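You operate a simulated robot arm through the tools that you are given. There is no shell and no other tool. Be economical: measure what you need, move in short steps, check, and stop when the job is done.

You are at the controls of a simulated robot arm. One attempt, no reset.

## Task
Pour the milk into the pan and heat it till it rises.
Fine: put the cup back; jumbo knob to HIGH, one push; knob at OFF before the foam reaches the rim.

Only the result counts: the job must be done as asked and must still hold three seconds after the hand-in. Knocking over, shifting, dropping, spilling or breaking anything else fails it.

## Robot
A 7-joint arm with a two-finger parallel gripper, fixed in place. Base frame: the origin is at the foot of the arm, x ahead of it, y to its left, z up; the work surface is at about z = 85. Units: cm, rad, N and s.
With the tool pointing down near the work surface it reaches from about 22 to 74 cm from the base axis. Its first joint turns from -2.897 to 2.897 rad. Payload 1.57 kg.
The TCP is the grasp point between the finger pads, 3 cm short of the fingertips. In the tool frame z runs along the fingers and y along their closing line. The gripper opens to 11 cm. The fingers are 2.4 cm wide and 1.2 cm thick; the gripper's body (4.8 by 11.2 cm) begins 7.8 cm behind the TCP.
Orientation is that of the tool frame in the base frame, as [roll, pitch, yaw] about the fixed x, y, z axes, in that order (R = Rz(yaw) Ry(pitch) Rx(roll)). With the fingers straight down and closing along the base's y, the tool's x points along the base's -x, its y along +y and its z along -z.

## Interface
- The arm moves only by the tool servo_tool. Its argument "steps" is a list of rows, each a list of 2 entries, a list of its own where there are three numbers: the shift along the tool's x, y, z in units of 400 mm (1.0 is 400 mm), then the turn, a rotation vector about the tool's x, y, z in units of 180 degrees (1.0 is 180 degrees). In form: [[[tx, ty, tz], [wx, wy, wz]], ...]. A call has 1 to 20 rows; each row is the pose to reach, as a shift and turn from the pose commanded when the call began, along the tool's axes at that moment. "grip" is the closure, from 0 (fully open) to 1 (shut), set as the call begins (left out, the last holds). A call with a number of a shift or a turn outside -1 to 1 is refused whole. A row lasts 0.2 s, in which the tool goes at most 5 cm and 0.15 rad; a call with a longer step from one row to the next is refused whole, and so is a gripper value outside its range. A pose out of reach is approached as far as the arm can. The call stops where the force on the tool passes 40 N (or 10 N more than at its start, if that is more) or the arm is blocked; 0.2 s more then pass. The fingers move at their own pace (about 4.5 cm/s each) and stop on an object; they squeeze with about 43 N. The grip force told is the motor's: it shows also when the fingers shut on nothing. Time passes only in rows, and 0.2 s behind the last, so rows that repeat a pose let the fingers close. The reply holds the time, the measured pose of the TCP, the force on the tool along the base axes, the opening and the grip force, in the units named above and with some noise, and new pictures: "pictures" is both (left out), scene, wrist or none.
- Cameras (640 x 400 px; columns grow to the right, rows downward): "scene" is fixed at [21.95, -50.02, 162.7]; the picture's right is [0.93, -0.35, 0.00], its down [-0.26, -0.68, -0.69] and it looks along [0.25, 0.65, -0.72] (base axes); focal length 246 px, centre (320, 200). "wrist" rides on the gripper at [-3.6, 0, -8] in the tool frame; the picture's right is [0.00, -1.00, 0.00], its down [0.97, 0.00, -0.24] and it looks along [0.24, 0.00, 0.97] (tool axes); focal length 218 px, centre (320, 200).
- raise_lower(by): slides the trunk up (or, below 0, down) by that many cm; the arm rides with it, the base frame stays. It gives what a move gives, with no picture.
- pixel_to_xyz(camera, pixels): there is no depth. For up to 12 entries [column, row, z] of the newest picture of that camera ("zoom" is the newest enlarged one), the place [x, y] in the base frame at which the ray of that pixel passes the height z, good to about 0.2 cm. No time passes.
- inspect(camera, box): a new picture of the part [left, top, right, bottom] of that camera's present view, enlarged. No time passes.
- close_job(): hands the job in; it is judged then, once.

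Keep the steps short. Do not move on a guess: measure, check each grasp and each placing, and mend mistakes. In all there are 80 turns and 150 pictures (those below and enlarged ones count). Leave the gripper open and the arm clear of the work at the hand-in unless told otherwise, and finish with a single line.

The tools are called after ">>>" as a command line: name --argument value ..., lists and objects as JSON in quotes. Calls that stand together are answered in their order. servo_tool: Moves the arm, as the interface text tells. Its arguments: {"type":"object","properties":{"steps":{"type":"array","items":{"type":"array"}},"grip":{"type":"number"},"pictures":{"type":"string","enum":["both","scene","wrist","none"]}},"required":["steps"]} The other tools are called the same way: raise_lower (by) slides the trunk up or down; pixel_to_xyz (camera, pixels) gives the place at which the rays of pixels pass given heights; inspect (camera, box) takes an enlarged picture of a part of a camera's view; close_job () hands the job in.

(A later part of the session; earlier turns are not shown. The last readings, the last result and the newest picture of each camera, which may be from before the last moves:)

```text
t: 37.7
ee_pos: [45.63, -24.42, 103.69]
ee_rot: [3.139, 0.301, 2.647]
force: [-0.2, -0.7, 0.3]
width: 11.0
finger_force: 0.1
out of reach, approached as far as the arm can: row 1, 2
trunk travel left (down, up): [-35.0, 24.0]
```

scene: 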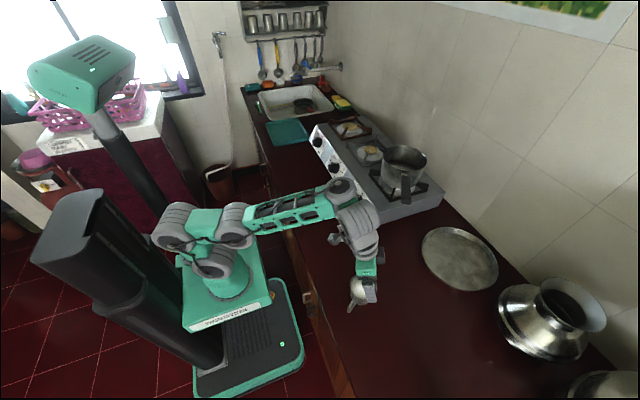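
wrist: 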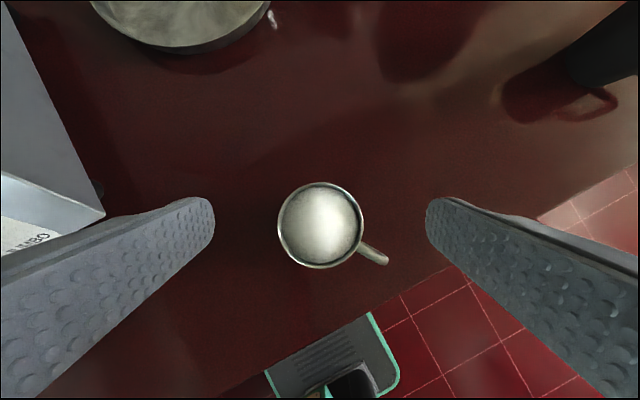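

Pose reached exactly; cup centred at (320,226). Lower the trunk 11 cm, then check.

>>> raise_lower --by -11

>>> inspect --camera "wrist" --box '[0, 0, 640, 400]'

```text
t: 39.1
ee_pos: [45.76, -24.43, 92.59]
ee_rot: [3.14, 0.3, 2.647]
force: [0.4, 0.2, -0.7]
width: 11.01
finger_force: 0.0
trunk travel left (down, up): [-24.0, 35.0]
```

```text
1.00 times, centred on (320, 200) of wrist
```

zoom: 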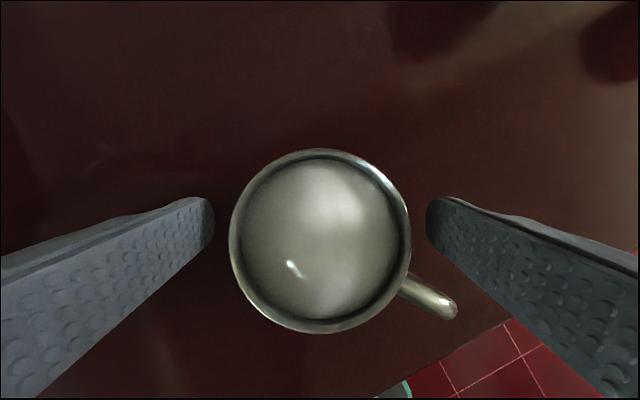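

Well centred (320,241). Lower 3.3 cm and close.

>>> raise_lower --by -3.4

>>> servo_tool --steps '[[[0, 0, 0], [0, 0, 0]], [[0, 0, 0], [0, 0, 0]], [[0, 0, 0], [0, 0, 0]], [[0, 0, 0], [0, 0, 0]], [[0, 0, 0], [0, 0, 0]]]' --grip 1

```text
t: 39.9
ee_pos: [45.76, -24.45, 89.22]
ee_rot: [3.139, 0.3, 2.646]
force: [-0.3, -0.4, 0.5]
width: 10.99
finger_force: 0.0
trunk travel left (down, up): [-20.6, 38.4]
```

```text
t: 41.1
ee_pos: [45.67, -24.36, 89.28]
ee_rot: [3.138, 0.302, 2.645]
force: [0.5, -1.1, 1.6]
width: 7.48
finger_force: 40.8
trunk travel left (down, up): [-20.6, 38.4]
```

scene: 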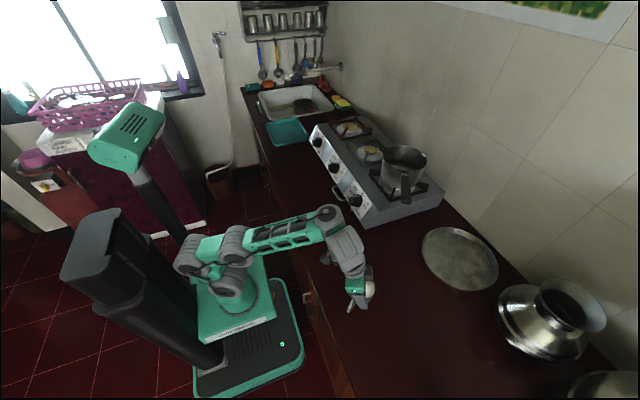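
wrist: 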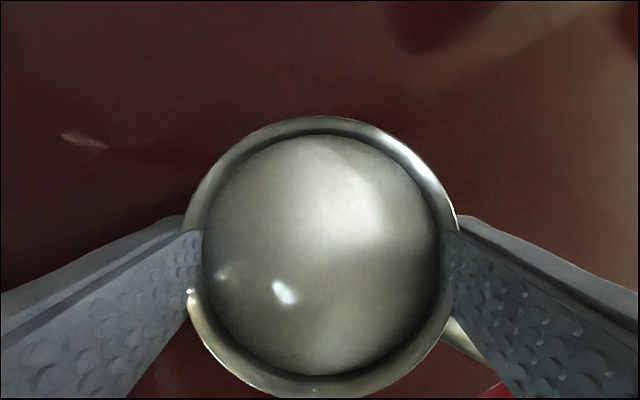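

Gripped, 7.48 wide. Raise the trunk fully (38.4 cm).

>>> raise_lower --by 38.4

```text
t: 44.8
ee_pos: [45.73, -24.4, 127.71]
ee_rot: [3.138, 0.299, 2.645]
force: [-0.7, 0.1, -3.9]
width: 7.43
finger_force: 42.7
trunk travel left (down, up): [-59.0, 0.0]
```

Carry level (tool tilt kept) to about (62,0,123), turning the tool to face the pan.

>>> servo_tool --steps '[[[-0.0009, 0.0219, 0.004], [-0.0015, 0, -0.005]], [[-0.003, 0.073, 0.01325], [-0.0051, 0, -0.0166]], [[-0.006, 0.146, 0.0265], [-0.0103, 0, -0.0332]], [[-0.0096, 0.2336, 0.0424], [-0.0164, 0, -0.0531]], [[-0.0135, 0.3285, 0.0596], [-0.0231, 0, -0.0747]], [[-0.0174, 0.4234, 0.0769], [-0.0298, 0, -0.0963]], [[-0.021, 0.511, 0.0928], [-0.036, 0, -0.1162]], [[-0.0243, 0.5913, 0.1073], [-0.0416, 0, -0.1345]], [[-0.027, 0.657, 0.1193], [-0.0463, 0, -0.1494]], [[-0.0288, 0.7008, 0.1272], [-0.0493, 0, -0.1594]], [[-0.03, 0.73, 0.1325], [-0.0514, 0, -0.166]], [[-0.03, 0.73, 0.1325], [-0.0514, 0, -0.166]]]' --pictures "wrist"

```text
t: 47.4
ee_pos: [61.86, 0.1, 122.97]
ee_rot: [3.141, 0.3, -3.09]
force: [0.1, 0.0, -3.2]
width: 7.45
finger_force: 43.0
out of reach, approached as far as the arm can: row 8
trunk travel left (down, up): [-59.0, 0.0]
```

wrist: 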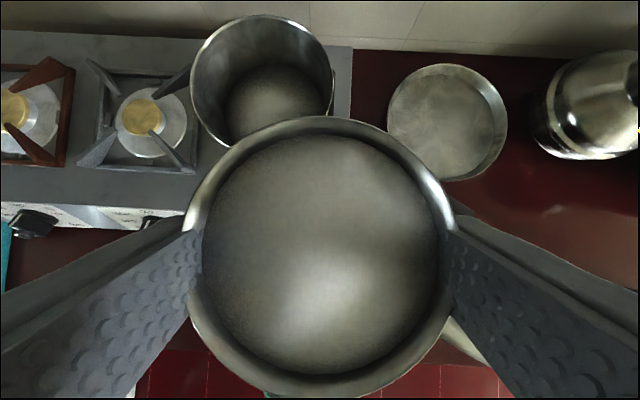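

Carried fine. Check the pan from here and then go to (77.5,7.1,115).

>>> pixel_to_xyz --camera "wrist" --pixels '[[190, 85, 107.8], [336, 82, 107.8], [263, 15, 107.8]]'

>>> servo_tool --steps '[[[-0.0096, 0.0047, 0.0093], [0, 0, 0]], [[-0.0385, 0.0186, 0.0371], [0, 0, 0]], [[-0.0803, 0.0388, 0.0773], [0, 0, 0]], [[-0.1284, 0.062, 0.1236], [0, 0, 0]], [[-0.1798, 0.0868, 0.173], [0, 0, 0]], [[-0.2279, 0.11, 0.2194], [0, 0, 0]], [[-0.2696, 0.1302, 0.2596], [0, 0, 0]], [[-0.3017, 0.1457, 0.2905], [0, 0, 0]], [[-0.321, 0.155, 0.309], [0, 0, 0]], [[-0.321, 0.155, 0.309], [0, 0, 0]]]'

>>> inspect --camera "scene" --box '[330, 100, 470, 200]'

```text
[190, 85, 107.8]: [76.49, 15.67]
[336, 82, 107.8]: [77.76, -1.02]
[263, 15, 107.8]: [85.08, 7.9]
```

```text
t: 49.6
ee_pos: [77.47, 6.99, 114.97]
ee_rot: [3.141, 0.303, -3.093]
force: [-0.4, 0.5, -3.5]
width: 7.46
finger_force: 43.1
trunk travel left (down, up): [-59.0, 0.0]
```

scene: 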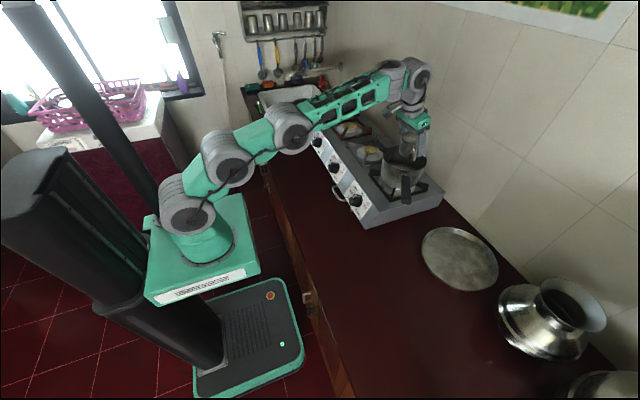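
wrist: 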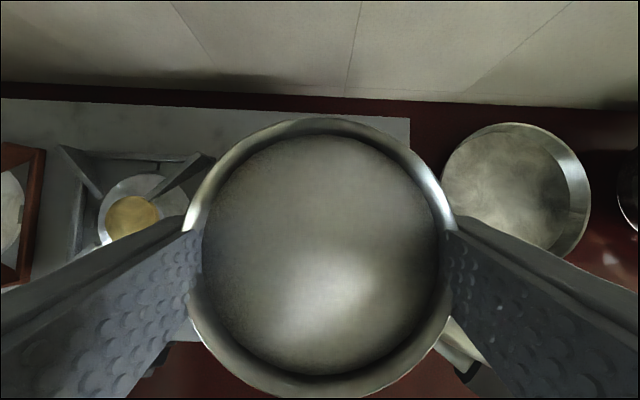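

```text
4.00 times, centred on (400, 150) of scene
```

zoom: 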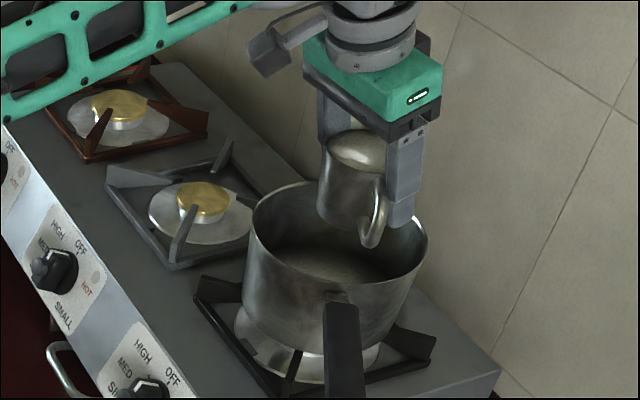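

Excellent: cup over the pan, lip at x≈73.3, near rim at x 69. Start tilting slowly (about 10°/s), 22° first, then look.

>>> servo_tool --steps '[[[-0.002, 0, 0.0006], [0, -0.011, 0]], [[-0.004, 0, 0.0012], [0, -0.022, 0]], [[-0.006, 0, 0.0018], [0, -0.033, 0]], [[-0.008, 0, 0.0024], [0, -0.044, 0]], [[-0.01, 0, 0.003], [0, -0.055, 0]], [[-0.012, 0, 0.0037], [0, -0.066, 0]], [[-0.012, 0, 0.0037], [0, -0.077, 0]], [[-0.012, 0, 0.0037], [0, -0.088, 0]], [[-0.012, 0, 0.0037], [0, -0.099, 0]], [[-0.012, 0, 0.0037], [0, -0.11, 0]], [[-0.012, 0, 0.0037], [0, -0.121, 0]]]' --pictures "wrist"

>>> inspect --camera "scene" --box '[330, 100, 470, 200]'

```text
t: 52.0
ee_pos: [78.09, 7.05, 114.93]
ee_rot: [3.138, 0.68, -3.092]
force: [0.5, 0.2, -2.0]
width: 7.46
finger_force: 42.8
trunk travel left (down, up): [-59.0, 0.0]
```

wrist: 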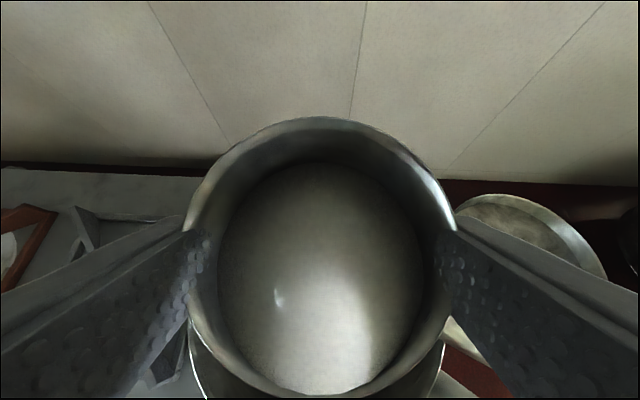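

```text
4.00 times, centred on (400, 150) of scene
```

zoom: 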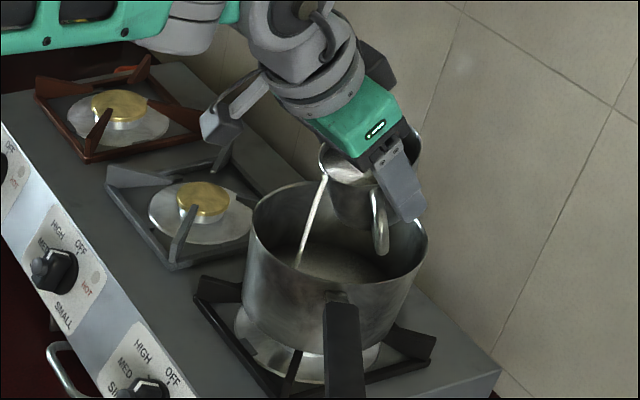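

A thin stream falls well inside the pan. Continue another 23°, edging 0.7 cm outward and 0.5 up.

>>> servo_tool --steps '[[[-0.004, 0, 0], [0, -0.011, 0]], [[-0.008, 0, 0], [0, -0.022, 0]], [[-0.012, 0, 0], [0, -0.033, 0]], [[-0.016, 0, 0.001], [0, -0.044, 0]], [[-0.021, 0, 0.001], [0, -0.055, 0]], [[-0.021, 0, 0.001], [0, -0.066, 0]], [[-0.021, 0, 0.001], [0, -0.077, 0]], [[-0.021, 0, 0.001], [0, -0.088, 0]], [[-0.021, 0, 0.001], [0, -0.099, 0]], [[-0.021, 0, 0.001], [0, -0.11, 0]], [[-0.021, 0, 0.001], [0, -0.121, 0]], [[-0.021, 0, 0.001], [0, -0.132, 0]]]' --pictures "none"

>>> inspect --camera "scene" --box '[330, 100, 470, 200]'

```text
t: 54.6
ee_pos: [78.78, 7.16, 115.45]
ee_rot: [3.134, 1.095, -3.097]
force: [1.1, -0.1, -2.3]
width: 7.46
finger_force: 42.9
trunk travel left (down, up): [-59.0, 0.0]
```

```text
4.00 times, centred on (400, 150) of scene
```

zoom: 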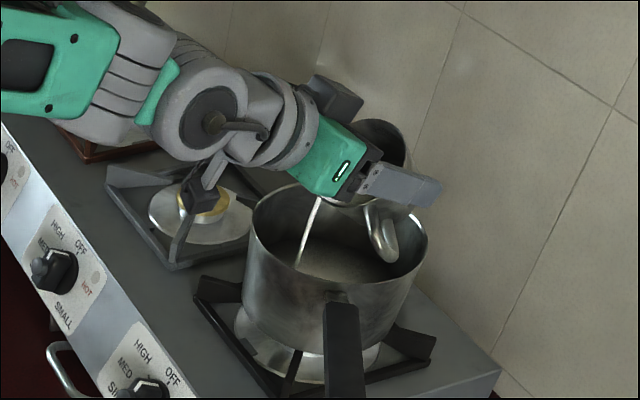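

Steady stream, 45° of tilt. Continue 24° more, rising 1.5 cm to keep the wrist clear.

>>> servo_tool --steps '[[[-0.003, 0, -0.0015], [0, -0.011, 0]], [[-0.006, 0, -0.003], [0, -0.022, 0]], [[-0.009, 0, -0.0045], [0, -0.033, 0]], [[-0.012, 0, -0.006], [0, -0.044, 0]], [[-0.015, 0, -0.0075], [0, -0.055, 0]], [[-0.018, 0, -0.009], [0, -0.066, 0]], [[-0.021, 0, -0.0105], [0, -0.077, 0]], [[-0.024, 0, -0.012], [0, -0.088, 0]], [[-0.027, 0, -0.0135], [0, -0.099, 0]], [[-0.03, 0, -0.015], [0, -0.11, 0]], [[-0.033, 0, -0.017], [0, -0.121, 0]], [[-0.033, 0, -0.017], [0, -0.132, 0]]]' --pictures "wrist"

>>> inspect --camera "scene" --box '[330, 100, 470, 200]'

```text
t: 57.2
ee_pos: [78.95, 7.02, 116.95]
ee_rot: [3.101, 1.51, -3.132]
force: [-0.2, -0.3, -0.4]
width: 7.46
finger_force: 43.3
trunk travel left (down, up): [-59.0, 0.0]
```

wrist: 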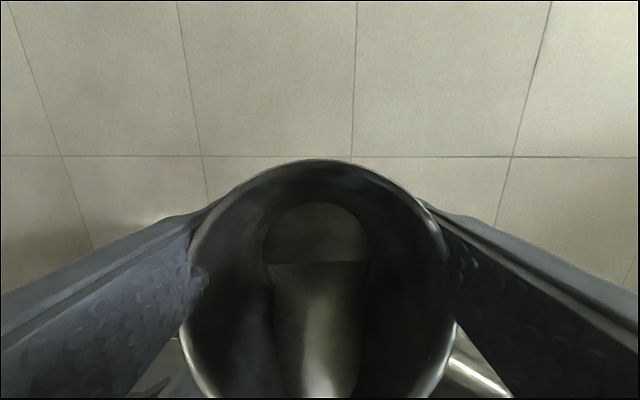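

```text
4.00 times, centred on (400, 150) of scene
```

zoom: 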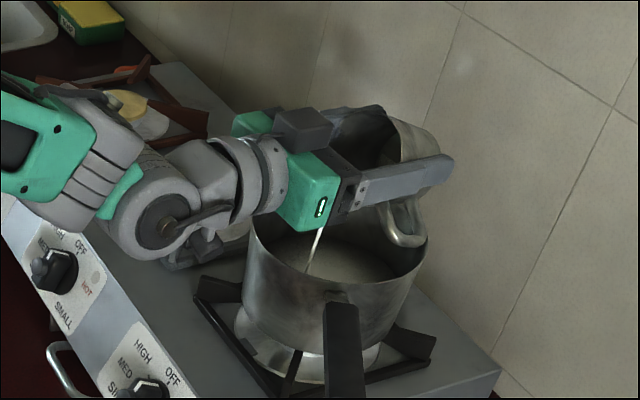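

Only a little milk left. The wrist is getting near the stove, so I rise 3 cm while tilting 24° more.

>>> servo_tool --steps '[[[-0.0125, 0, -0.0008], [0, 0, 0]], [[-0.025, 0, -0.0015], [0, -0.011, 0]], [[-0.0375, 0, -0.0022], [0, -0.022, 0]], [[-0.05, 0, -0.003], [0, -0.033, 0]], [[-0.0625, 0, -0.0038], [0, -0.044, 0]], [[-0.075, 0, -0.0045], [0, -0.055, 0]], [[-0.075, 0, -0.0045], [0, -0.066, 0]], [[-0.075, 0, -0.0045], [0, -0.077, 0]], [[-0.075, 0, -0.0045], [0, -0.088, 0]], [[-0.075, 0, -0.0045], [0, -0.099, 0]], [[-0.075, 0, -0.0045], [0, -0.11, 0]], [[-0.075, 0, -0.0045], [0, -0.121, 0]], [[-0.075, 0, -0.0045], [0, -0.132, 0]], [[-0.075, 0, -0.0045], [0, -0.132, 0]]]' --pictures "wrist"

>>> inspect --camera "scene" --box '[330, 100, 470, 200]'

```text
t: 60.2
ee_pos: [78.72, 6.92, 119.9]
ee_rot: [0.004, 1.216, 0.056]
force: [0.1, 0.5, -1.5]
width: 7.46
finger_force: 42.5
trunk travel left (down, up): [-59.0, 0.0]
```

wrist: 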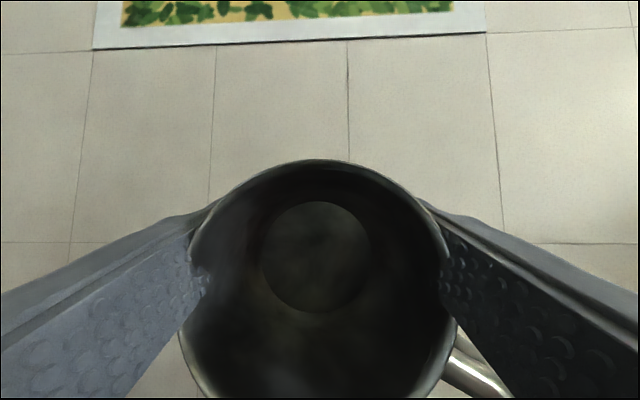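

```text
4.00 times, centred on (400, 150) of scene
```

zoom: 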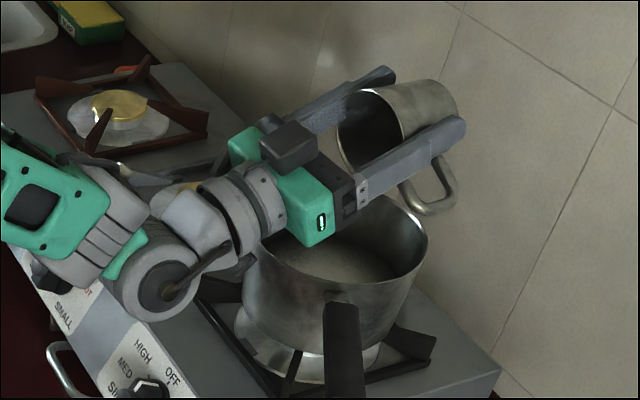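

The cup is empty and the milk is in the pan. The cup has slid about 1 cm sideways in the fingers, so I turn back upright steadily, drawing back to x≈74 over the pan's edge region at z≈120.

>>> servo_tool --steps '[[[0, 0, 0], [0, 0.02, 0]], [[0, 0, 0], [0, 0.06, 0]], [[0, 0, 0], [0, 0.1, 0]], [[0, 0, -0.01], [0, 0.14, 0]], [[-0.004, 0, -0.02], [0, 0.18, 0]], [[-0.008, 0, -0.03], [0, 0.22, 0]], [[-0.012, 0, -0.04], [0, 0.26, 0]], [[-0.017, 0, -0.05], [0, 0.3, 0]], [[-0.022, 0, -0.065], [0, 0.34, 0]], [[-0.028, 0, -0.08], [0, 0.38, 0]], [[-0.034, 0, -0.095], [0, 0.42, 0]], [[-0.041, 0, -0.11], [0, 0.46, 0]], [[-0.041, 0, -0.11], [0, 0.5, 0]], [[-0.041, 0, -0.11], [0, 0.517, 0]], [[-0.041, 0, -0.11], [0, 0.517, 0]]]' --pictures "wrist"

>>> inspect --camera "scene" --box '[330, 100, 470, 200]'

```text
t: 63.4
ee_pos: [74.04, 6.77, 120.01]
ee_rot: [3.139, 0.3, -3.09]
force: [0.1, -0.3, -0.9]
width: 7.45
finger_force: 42.9
trunk travel left (down, up): [-59.0, 0.0]
```

wrist: 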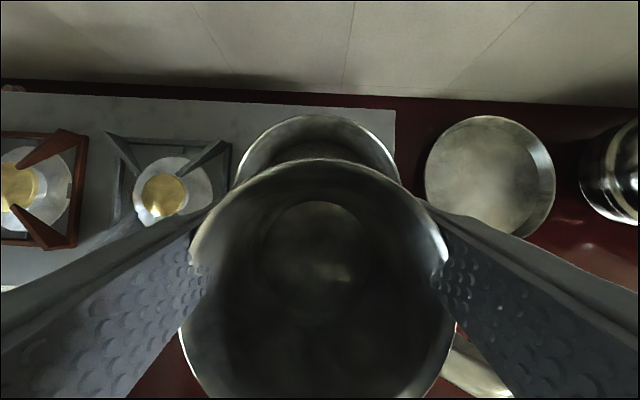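

```text
4.00 times, centred on (400, 150) of scene
```

zoom: 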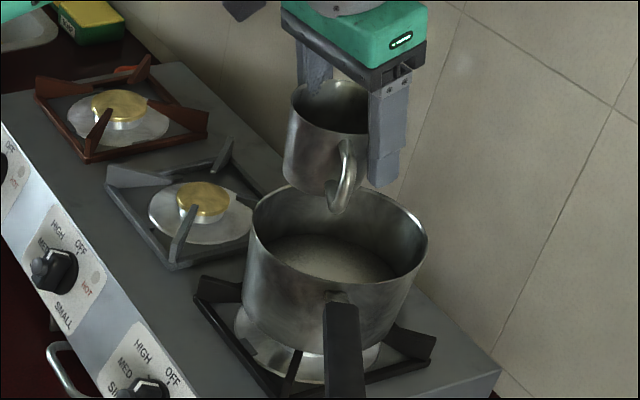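

The cup seems to lean a little in the grip. Let me look closer at it.

>>> inspect --camera "scene" --box '[385, 110, 445, 160]'

```text
8.00 times, centred on (415, 135) of scene
```

zoom: 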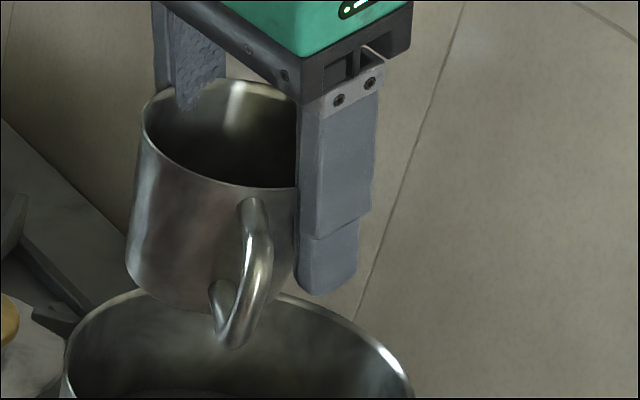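

It leans only ~5°; harmless. Carry it home: TCP to (47.2,-25.6,128), the cup's own centre then at its original spot.

>>> servo_tool --steps '[[[0.0124, -0.0155, -0.008], [0.001, 0, 0.0033]], [[0.0434, -0.0543, -0.028], [0.0036, 0, 0.0117]], [[0.0868, -0.1085, -0.056], [0.0072, 0, 0.0233]], [[0.1364, -0.1705, -0.088], [0.0114, 0, 0.0367]], [[0.1922, -0.2403, -0.124], [0.016, 0, 0.0516]], [[0.248, -0.31, -0.16], [0.0206, 0, 0.0666]], [[0.3038, -0.3798, -0.196], [0.0253, 0, 0.0816]], [[0.3596, -0.4495, -0.232], [0.0299, 0, 0.0966]], [[0.4154, -0.5193, -0.268], [0.0346, 0, 0.1116]], [[0.4712, -0.589, -0.304], [0.0392, 0, 0.1266]], [[0.5208, -0.651, -0.336], [0.0433, 0, 0.1399]], [[0.5642, -0.7053, -0.364], [0.047, 0, 0.1516]], [[0.5952, -0.744, -0.384], [0.0495, 0, 0.1599]], [[0.6138, -0.7673, -0.396], [0.0511, 0, 0.1649]], [[0.62, -0.775, -0.4], [0.0516, 0, 0.1666]], [[0.62, -0.775, -0.4], [0.0516, 0, 0.1666]]]' --pictures "none"

>>> raise_lower --by -34

>>> inspect --camera "wrist" --box '[0, 0, 640, 400]'

>>> inspect --camera "scene" --box '[324, 240, 404, 320]'

```text
t: 66.8
ee_pos: [47.36, -25.53, 127.8]
ee_rot: [3.139, 0.3, 2.642]
force: [0.4, 0.3, -1.3]
width: 7.47
finger_force: 42.8
trunk travel left (down, up): [-59.0, 0.0]
```

```text
t: 70.2
ee_pos: [47.35, -25.39, 93.9]
ee_rot: [3.138, 0.301, 2.642]
force: [-0.3, -0.9, -0.5]
width: 7.46
finger_force: 42.8
trunk travel left (down, up): [-25.0, 34.0]
```

```text
1.00 times, centred on (320, 200) of wrist
```

zoom: 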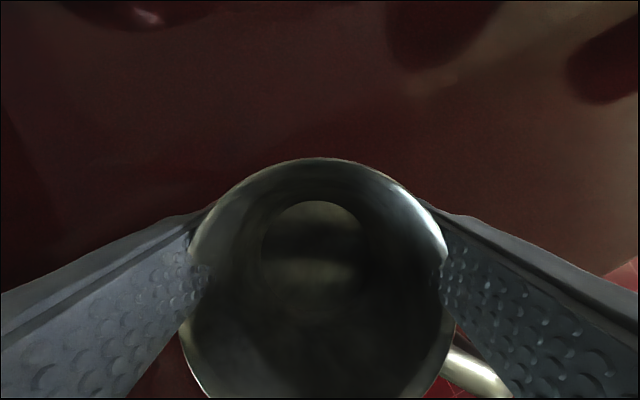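

```text
5.00 times, centred on (364, 280) of scene
```

zoom: 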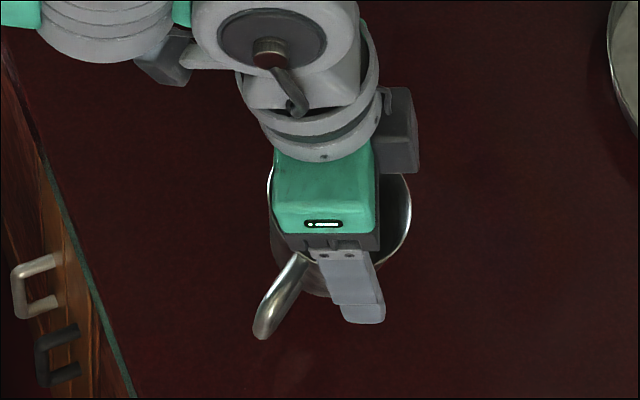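

Lower 3.5 cm, then feel.

>>> raise_lower --by -3.5

>>> raise_lower --by -0.6

```text
t: 71.0
ee_pos: [47.38, -25.55, 90.43]
ee_rot: [3.138, 0.301, 2.642]
force: [-0.3, 0.5, -1.2]
width: 7.45
finger_force: 43.0
trunk travel left (down, up): [-21.5, 37.5]
```

```text
t: 71.5
ee_pos: [47.36, -25.5, 89.73]
ee_rot: [3.138, 0.299, 2.642]
force: [-0.2, 0.2, -1.8]
width: 7.46
finger_force: 42.8
trunk travel left (down, up): [-20.9, 38.1]
```

>>> raise_lower --by -0.3

>>> raise_lower --by -0.3

```text
t: 72.0
ee_pos: [47.41, -25.47, 89.5]
ee_rot: [3.138, 0.299, 2.644]
force: [-0.4, -0.6, -0.2]
width: 7.44
finger_force: 42.9
trunk travel left (down, up): [-20.6, 38.4]
```

```text
t: 72.5
ee_pos: [47.36, -25.56, 89.47]
ee_rot: [3.14, 0.306, 2.644]
force: [-0.8, 0.5, 14.8]
width: 7.46
finger_force: 43.1
trunk travel left (down, up): [-20.3, 38.7]
```

Contact, 14.8 N. Open the fingers and look.

>>> servo_tool --steps '[[[0, 0, 0], [0, 0, 0]], [[0, 0, 0], [0, 0, 0]], [[0, 0, 0], [0, 0, 0]], [[0, 0, 0], [0, 0, 0]]]' --grip 0

```text
t: 73.5
ee_pos: [47.36, -25.4, 89.26]
ee_rot: [3.138, 0.299, 2.641]
force: [-0.4, -0.2, 0.1]
width: 10.97
finger_force: 0.0
trunk travel left (down, up): [-20.3, 38.7]
```

scene: 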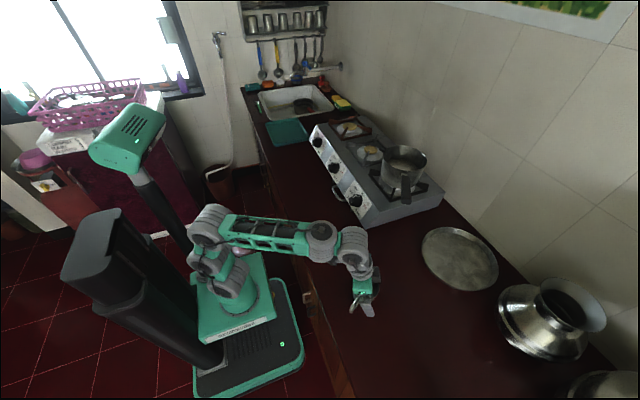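
wrist: 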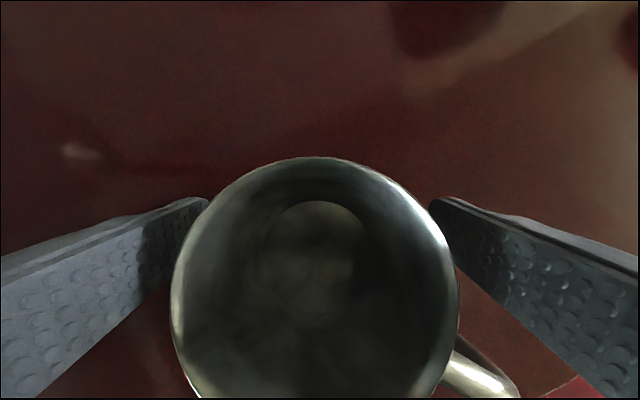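

Cup stands. Raise the trunk 22 cm to clear it and check its place.

>>> raise_lower --by 22

>>> inspect --camera "wrist" --box '[0, 0, 640, 400]'

>>> inspect --camera "scene" --box '[324, 255, 404, 325]'

```text
t: 75.9
ee_pos: [47.36, -25.65, 111.22]
ee_rot: [3.138, 0.299, 2.642]
force: [0.5, 0.5, -0.1]
width: 10.98
finger_force: 0.0
trunk travel left (down, up): [-42.3, 16.7]
```

```text
1.00 times, centred on (320, 200) of wrist
```

zoom: 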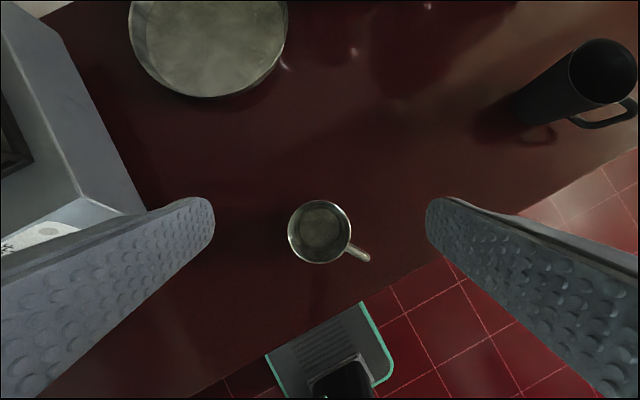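

```text
5.71 times, centred on (364, 290) of scene
```

zoom: 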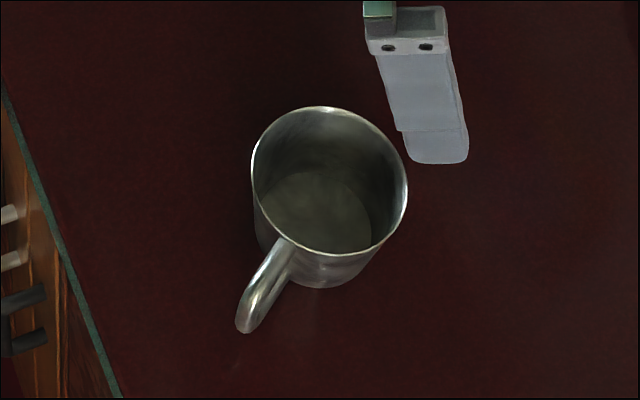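

The cup is back at its original spot within a few mm. Now the knob: move to a standoff in front of it, (48,7.5,112), facing +x.

>>> servo_tool --steps '[[[0.04, 0.0816, -0.0147], [-0.0052, 0, -0.0169]], [[0.08, 0.1631, -0.0294], [-0.0105, 0, -0.0338]], [[0.12, 0.2447, -0.0442], [-0.0157, 0, -0.0507]], [[0.16, 0.3262, -0.0589], [-0.0209, 0, -0.0676]], [[0.2, 0.4078, -0.0736], [-0.0262, 0, -0.0844]], [[0.24, 0.4893, -0.0883], [-0.0314, 0, -0.1013]], [[0.28, 0.5709, -0.1031], [-0.0366, 0, -0.1182]], [[0.32, 0.6524, -0.1178], [-0.0419, 0, -0.1351]], [[0.36, 0.734, -0.1325], [-0.0471, 0, -0.152]], [[0.36, 0.734, -0.1325], [-0.0471, 0, -0.152]]]' --pictures "none"

>>> raise_lower --by -14

>>> inspect --camera "wrist" --box '[0, 0, 640, 400]'

```text
t: 78.1
ee_pos: [47.84, 7.87, 111.95]
ee_rot: [3.14, 0.302, -3.141]
force: [-0.2, 0.5, 0.1]
width: 11.0
finger_force: 0.1
trunk travel left (down, up): [-42.3, 16.7]
```

```text
t: 79.7
ee_pos: [47.94, 7.79, 98.0]
ee_rot: [3.139, 0.302, -3.14]
force: [0.6, 0.2, 0.0]
width: 11.0
finger_force: 0.1
trunk travel left (down, up): [-28.3, 30.7]
```

```text
1.00 times, centred on (320, 200) of wrist
```

zoom: 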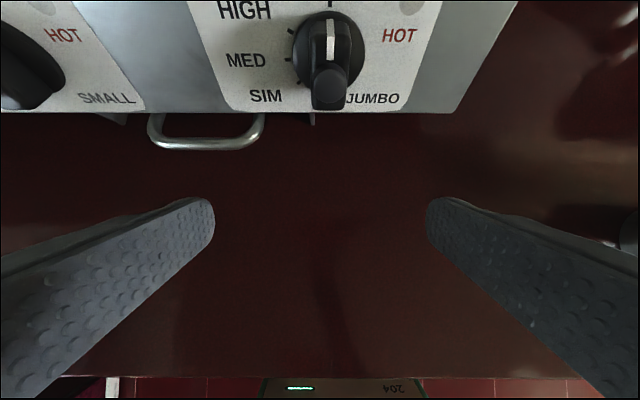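

Knob at wrist (330,50). Tilt a further 0.55 rad, rising 4 cm, to view the panel squarely.

>>> servo_tool --steps '[[[-0.0075, 0, -0.024], [0, -0.0438, 0]], [[-0.015, 0, -0.048], [0, -0.0876, 0]], [[-0.0225, 0, -0.072], [0, -0.1314, 0]], [[-0.03, 0, -0.095], [0, -0.175, 0]], [[-0.03, 0, -0.095], [0, -0.175, 0]], [[-0.03, 0, -0.095], [0, -0.175, 0]]]'

```text
t: 81.1
ee_pos: [47.81, 7.62, 101.89]
ee_rot: [3.138, 0.852, 3.141]
force: [0.5, -0.2, -0.5]
width: 10.97
finger_force: 0.0
trunk travel left (down, up): [-28.3, 30.7]
```

scene: 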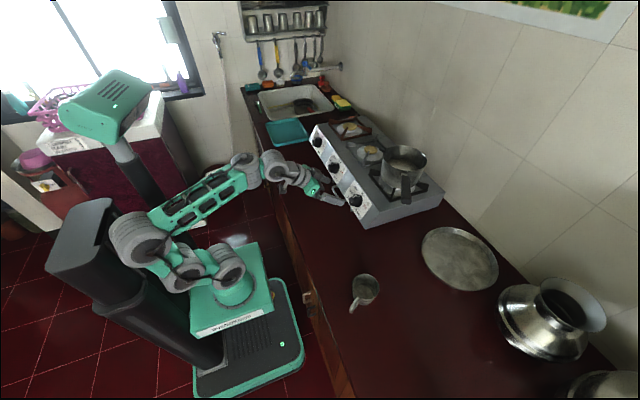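
wrist: 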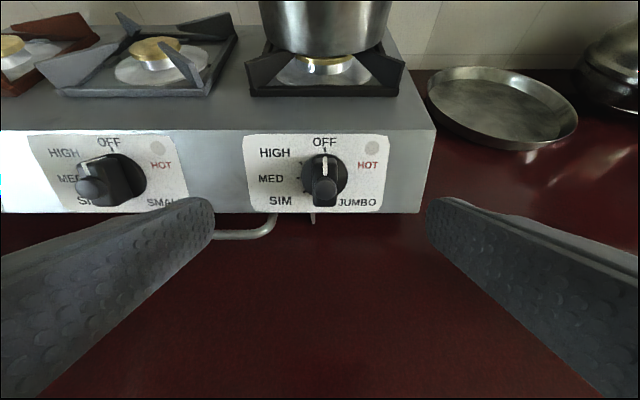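

The view is good. From both wrist views I compute the panel: label bottom (57.9, z 87.7) to top (61.9, z 95.7), so its normal points (-0.9, 0, 0.44); knob centre at the panel ≈ (59.9,7.2,91.7). Zoom on the knob.

>>> inspect --camera "wrist" --box '[235, 120, 405, 226]'

>>> inspect --camera "scene" --box '[325, 170, 395, 230]'

```text
3.76 times, centred on (320, 173) of wrist
```

zoom: 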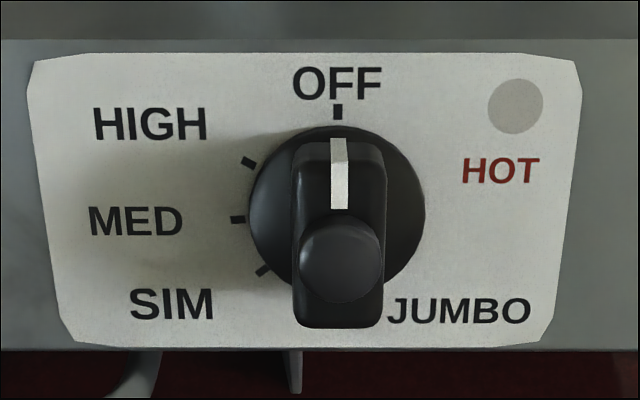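

```text
6.67 times, centred on (360, 200) of scene
```

zoom: 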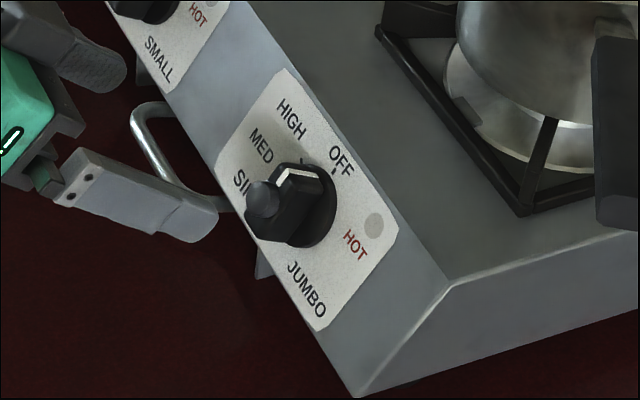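

The knob is a disc (5 cm) with an upright bar 2.5 cm wide and a round cap on its axis; the HIGH mark is ~60° anticlockwise. I go to a standoff along its axis: TCP (51.8,7.2,95.6), pitch 1.12.

>>> servo_tool --steps '[[[0.013, -0.0025, 0.045], [0, -0.021, 0]], [[0.026, -0.005, 0.09], [0, -0.042, 0]], [[0.04, -0.0075, 0.135], [0, -0.064, 0]], [[0.053, -0.01, 0.179], [0, -0.0853, 0]], [[0.053, -0.01, 0.179], [0, -0.0853, 0]]]'

```text
t: 82.3
ee_pos: [52.12, 7.44, 95.43]
ee_rot: [3.137, 1.119, 3.139]
force: [0.5, -0.3, 0.1]
width: 11.0
finger_force: 0.1
trunk travel left (down, up): [-28.3, 30.7]
```

scene: 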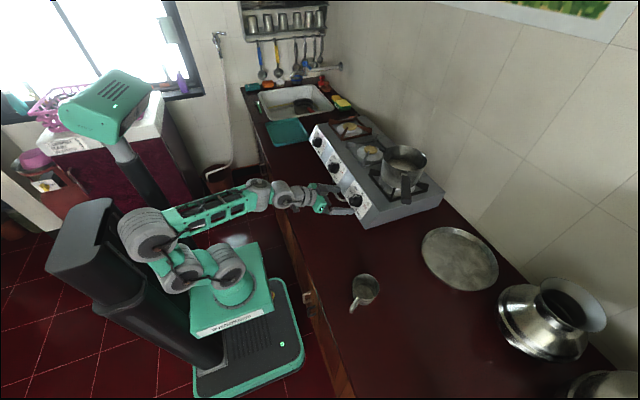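
wrist: 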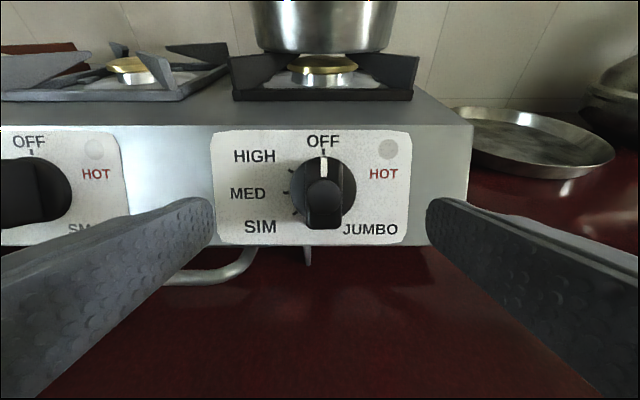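

Aligned closely. Zoom to check the residual offset.

>>> inspect --camera "wrist" --box '[260, 140, 390, 240]'

```text
4.00 times, centred on (325, 190) of wrist
```

zoom: 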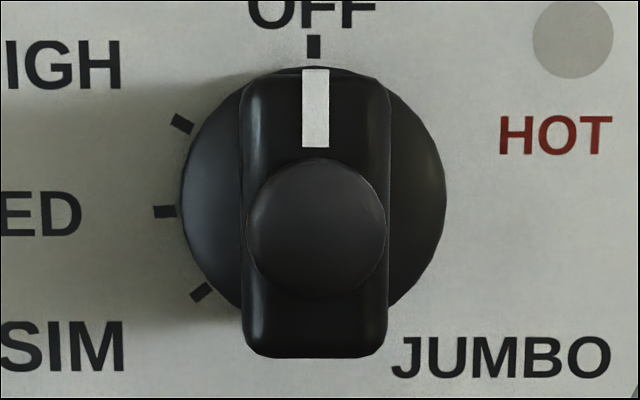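

Head-on view; offsets 0.26 cm in y and 0.25 along tool x. I correct these, and test in the air that the wrist can turn -60° about the tool axis and come back.

>>> servo_tool --steps '[[[-0.006, -0.0065, 0], [0, 0, -0.04]], [[-0.006, -0.0065, 0], [0, 0, -0.08]], [[-0.006, -0.0065, 0], [0, 0, -0.12]], [[-0.006, -0.0065, 0], [0, 0, -0.16]], [[-0.006, -0.0065, 0], [0, 0, -0.2]], [[-0.006, -0.0065, 0], [0, 0, -0.24]], [[-0.006, -0.0065, 0], [0, 0, -0.28]], [[-0.006, -0.0065, 0], [0, 0, -0.32]], [[-0.006, -0.0065, 0], [0, 0, -0.36]], [[-0.006, -0.0065, 0], [0, 0, -0.36]]]' --pictures "wrist"

>>> servo_tool --steps '[[[0, 0, 0], [0, 0, 0.04]], [[0, 0, 0], [0, 0, 0.08]], [[0, 0, 0], [0, 0, 0.12]], [[0, 0, 0], [0, 0, 0.16]], [[0, 0, 0], [0, 0, 0.2]], [[0, 0, 0], [0, 0, 0.24]], [[0, 0, 0], [0, 0, 0.28]], [[0, 0, 0], [0, 0, 0.32]], [[0, 0, 0], [0, 0, 0.36]], [[0, 0, 0], [0, 0, 0.36]]]' --pictures "none"

```text
t: 84.5
ee_pos: [51.89, 7.15, 95.91]
ee_rot: [-2.064, 0.394, -1.768]
force: [-0.4, -0.3, 0.3]
width: 10.98
finger_force: 0.1
trunk travel left (down, up): [-28.3, 30.7]
```

wrist: 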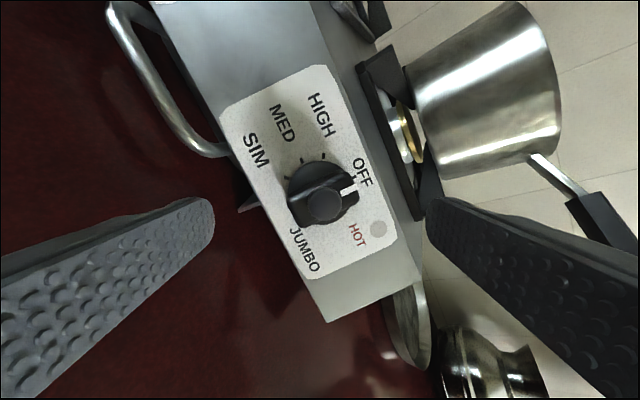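

```text
t: 86.7
ee_pos: [51.91, 6.99, 95.75]
ee_rot: [3.133, 1.118, 3.135]
force: [0.3, 0.0, 0.4]
width: 11.0
finger_force: 0.2
trunk travel left (down, up): [-28.3, 30.7]
```

The turn is free and centred. Now advance 4.5 cm along the knob axis (fingertips to about 1.5 cm above the panel), fingers open either side of the bar.

>>> servo_tool --steps '[[[0, 0.004, 0.03], [0, 0, 0]], [[0, 0.004, 0.06], [0, 0, 0]], [[0, 0.004, 0.09], [0, 0, 0]], [[0, 0.004, 0.1125], [0, 0, 0]], [[0, 0.004, 0.1125], [0, 0, 0]]]'

>>> inspect --camera "scene" --box '[325, 170, 395, 230]'

```text
t: 87.9
ee_pos: [55.89, 7.23, 93.99]
ee_rot: [3.137, 1.118, 3.141]
force: [0.2, -0.7, 0.3]
width: 11.0
finger_force: 0.0
trunk travel left (down, up): [-28.3, 30.7]
```

scene: 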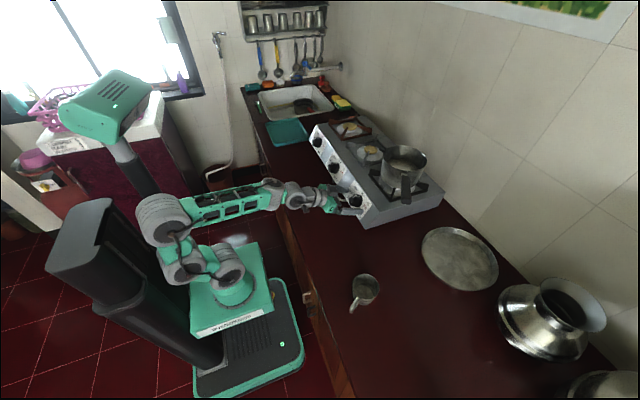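
wrist: 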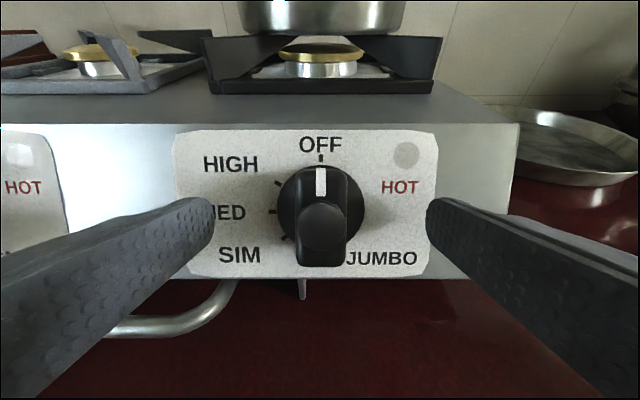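

```text
6.67 times, centred on (360, 200) of scene
```

zoom: 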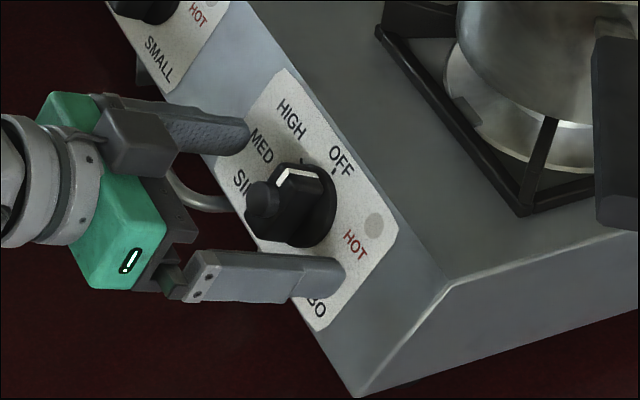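

Centred (321,208). Advance 0.5 cm more and close on the bar.

>>> servo_tool --steps '[[[0, 0, 0.0125], [0, 0, 0]], [[0, 0, 0.0125], [0, 0, 0]]]' --pictures "none"

>>> servo_tool --steps '[[[0, 0, 0], [0, 0, 0]], [[0, 0, 0], [0, 0, 0]], [[0, 0, 0], [0, 0, 0]], [[0, 0, 0], [0, 0, 0]], [[0, 0, 0], [0, 0, 0]], [[0, 0, 0], [0, 0, 0]]]' --grip 1

>>> inspect --camera "scene" --box '[325, 130, 455, 230]'

```text
t: 88.5
ee_pos: [56.42, 7.4, 93.66]
ee_rot: [3.137, 1.119, 3.139]
force: [-0.5, 0.1, 0.6]
width: 10.99
finger_force: 0.0
trunk travel left (down, up): [-28.3, 30.7]
```

```text
t: 89.9
ee_pos: [56.22, 7.2, 93.69]
ee_rot: [3.132, 1.123, 3.138]
force: [-8.9, -2.9, 7.5]
width: 2.38
finger_force: 22.6
trunk travel left (down, up): [-28.3, 30.7]
```

scene: 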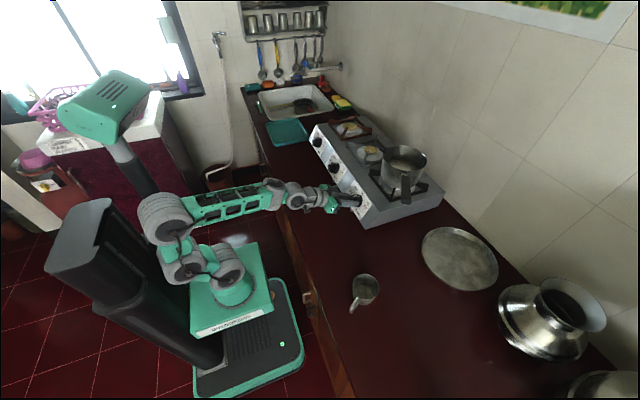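
wrist: 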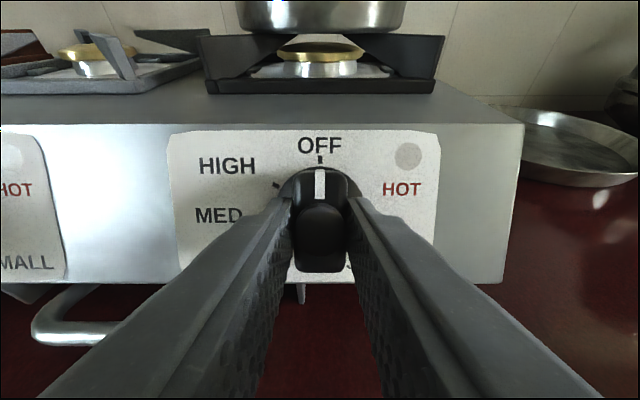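

```text
4.00 times, centred on (390, 180) of scene
```

zoom: 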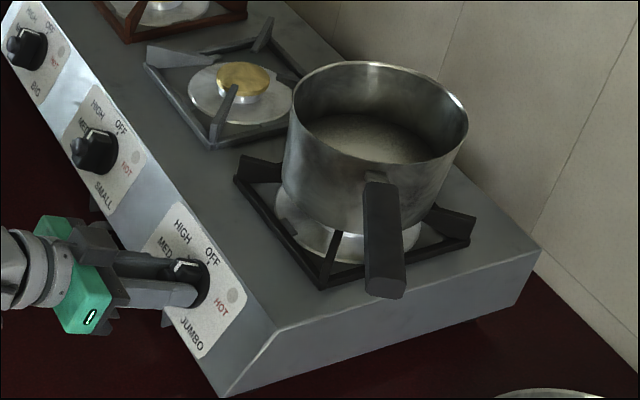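

Bar gripped (2.38 cm), knob at OFF, milk visible in the pan. Try turning 10° anticlockwise without a push, to feel whether it's free.

>>> servo_tool --steps '[[[0, 0, 0], [0, 0, -0.028]], [[0, 0, 0], [0, 0, -0.056]], [[0, 0, 0], [0, 0, -0.056]]]' --pictures "wrist"

>>> inspect --camera "scene" --box '[335, 175, 395, 215]'

```text
t: 90.7
ee_pos: [56.3, 7.13, 93.75]
ee_rot: [-2.798, 1.091, -2.756]
force: [-6.3, -5.3, 7.7]
width: 2.41
finger_force: 35.8
trunk travel left (down, up): [-28.3, 30.7]
```

wrist: 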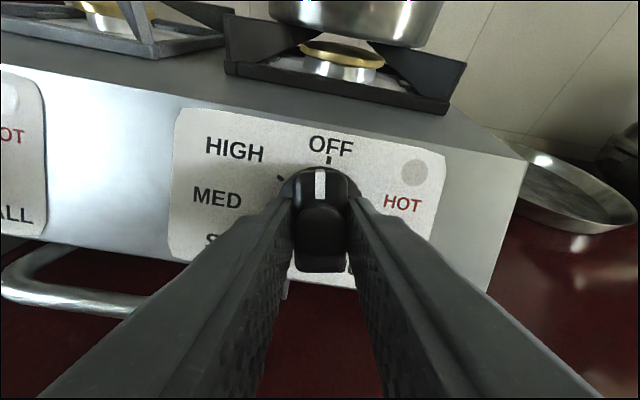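

```text
10.00 times, centred on (365, 195) of scene
```

zoom: 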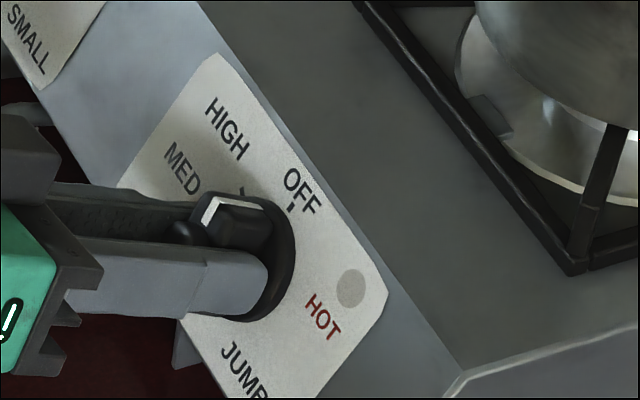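

The knob turns with the fingers. Continue to 60° total in one motion.

>>> servo_tool --steps '[[[0, 0, 0], [0, 0, -0.04]], [[0, 0, 0], [0, 0, -0.08]], [[0, 0, 0], [0, 0, -0.12]], [[0, 0, 0], [0, 0, -0.16]], [[0, 0, 0], [0, 0, -0.2]], [[0, 0, 0], [0, 0, -0.24]], [[0, 0, 0], [0, 0, -0.277]], [[0, 0, 0], [0, 0, -0.277]]]' --pictures "wrist"

>>> inspect --camera "scene" --box '[325, 130, 455, 230]'

>>> inspect --camera "wrist" --box '[230, 90, 430, 290]'

```text
t: 92.5
ee_pos: [56.2, 7.17, 94.02]
ee_rot: [-2.079, 0.471, -1.816]
force: [-15.6, -12.7, 19.7]
width: 2.51
finger_force: 37.2
trunk travel left (down, up): [-28.3, 30.7]
```

wrist: 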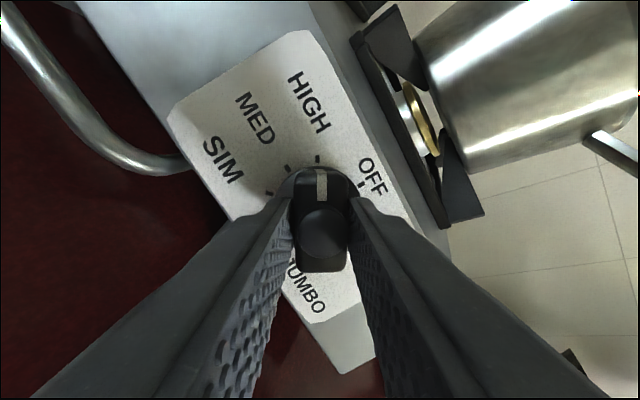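

```text
4.00 times, centred on (390, 180) of scene
```

zoom: 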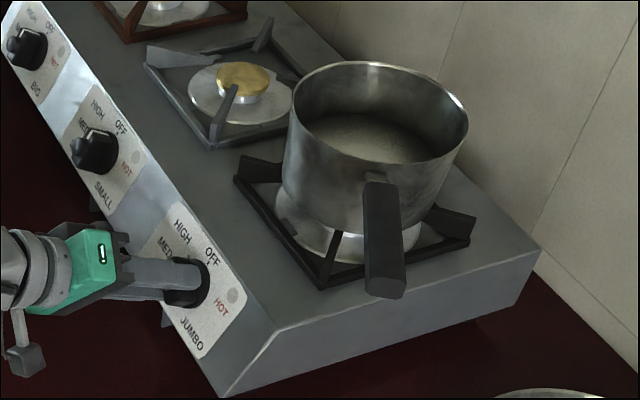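

```text
2.00 times, centred on (330, 190) of wrist
```

zoom: 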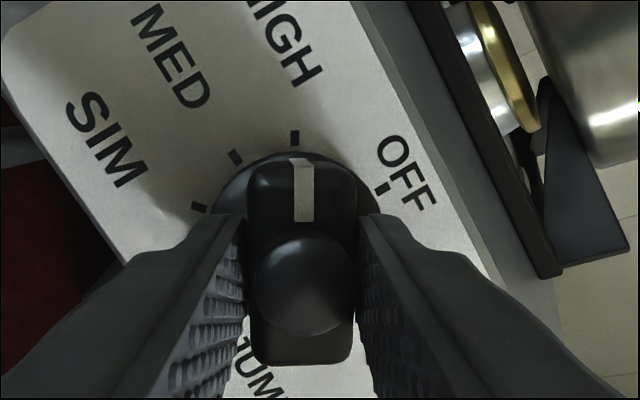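

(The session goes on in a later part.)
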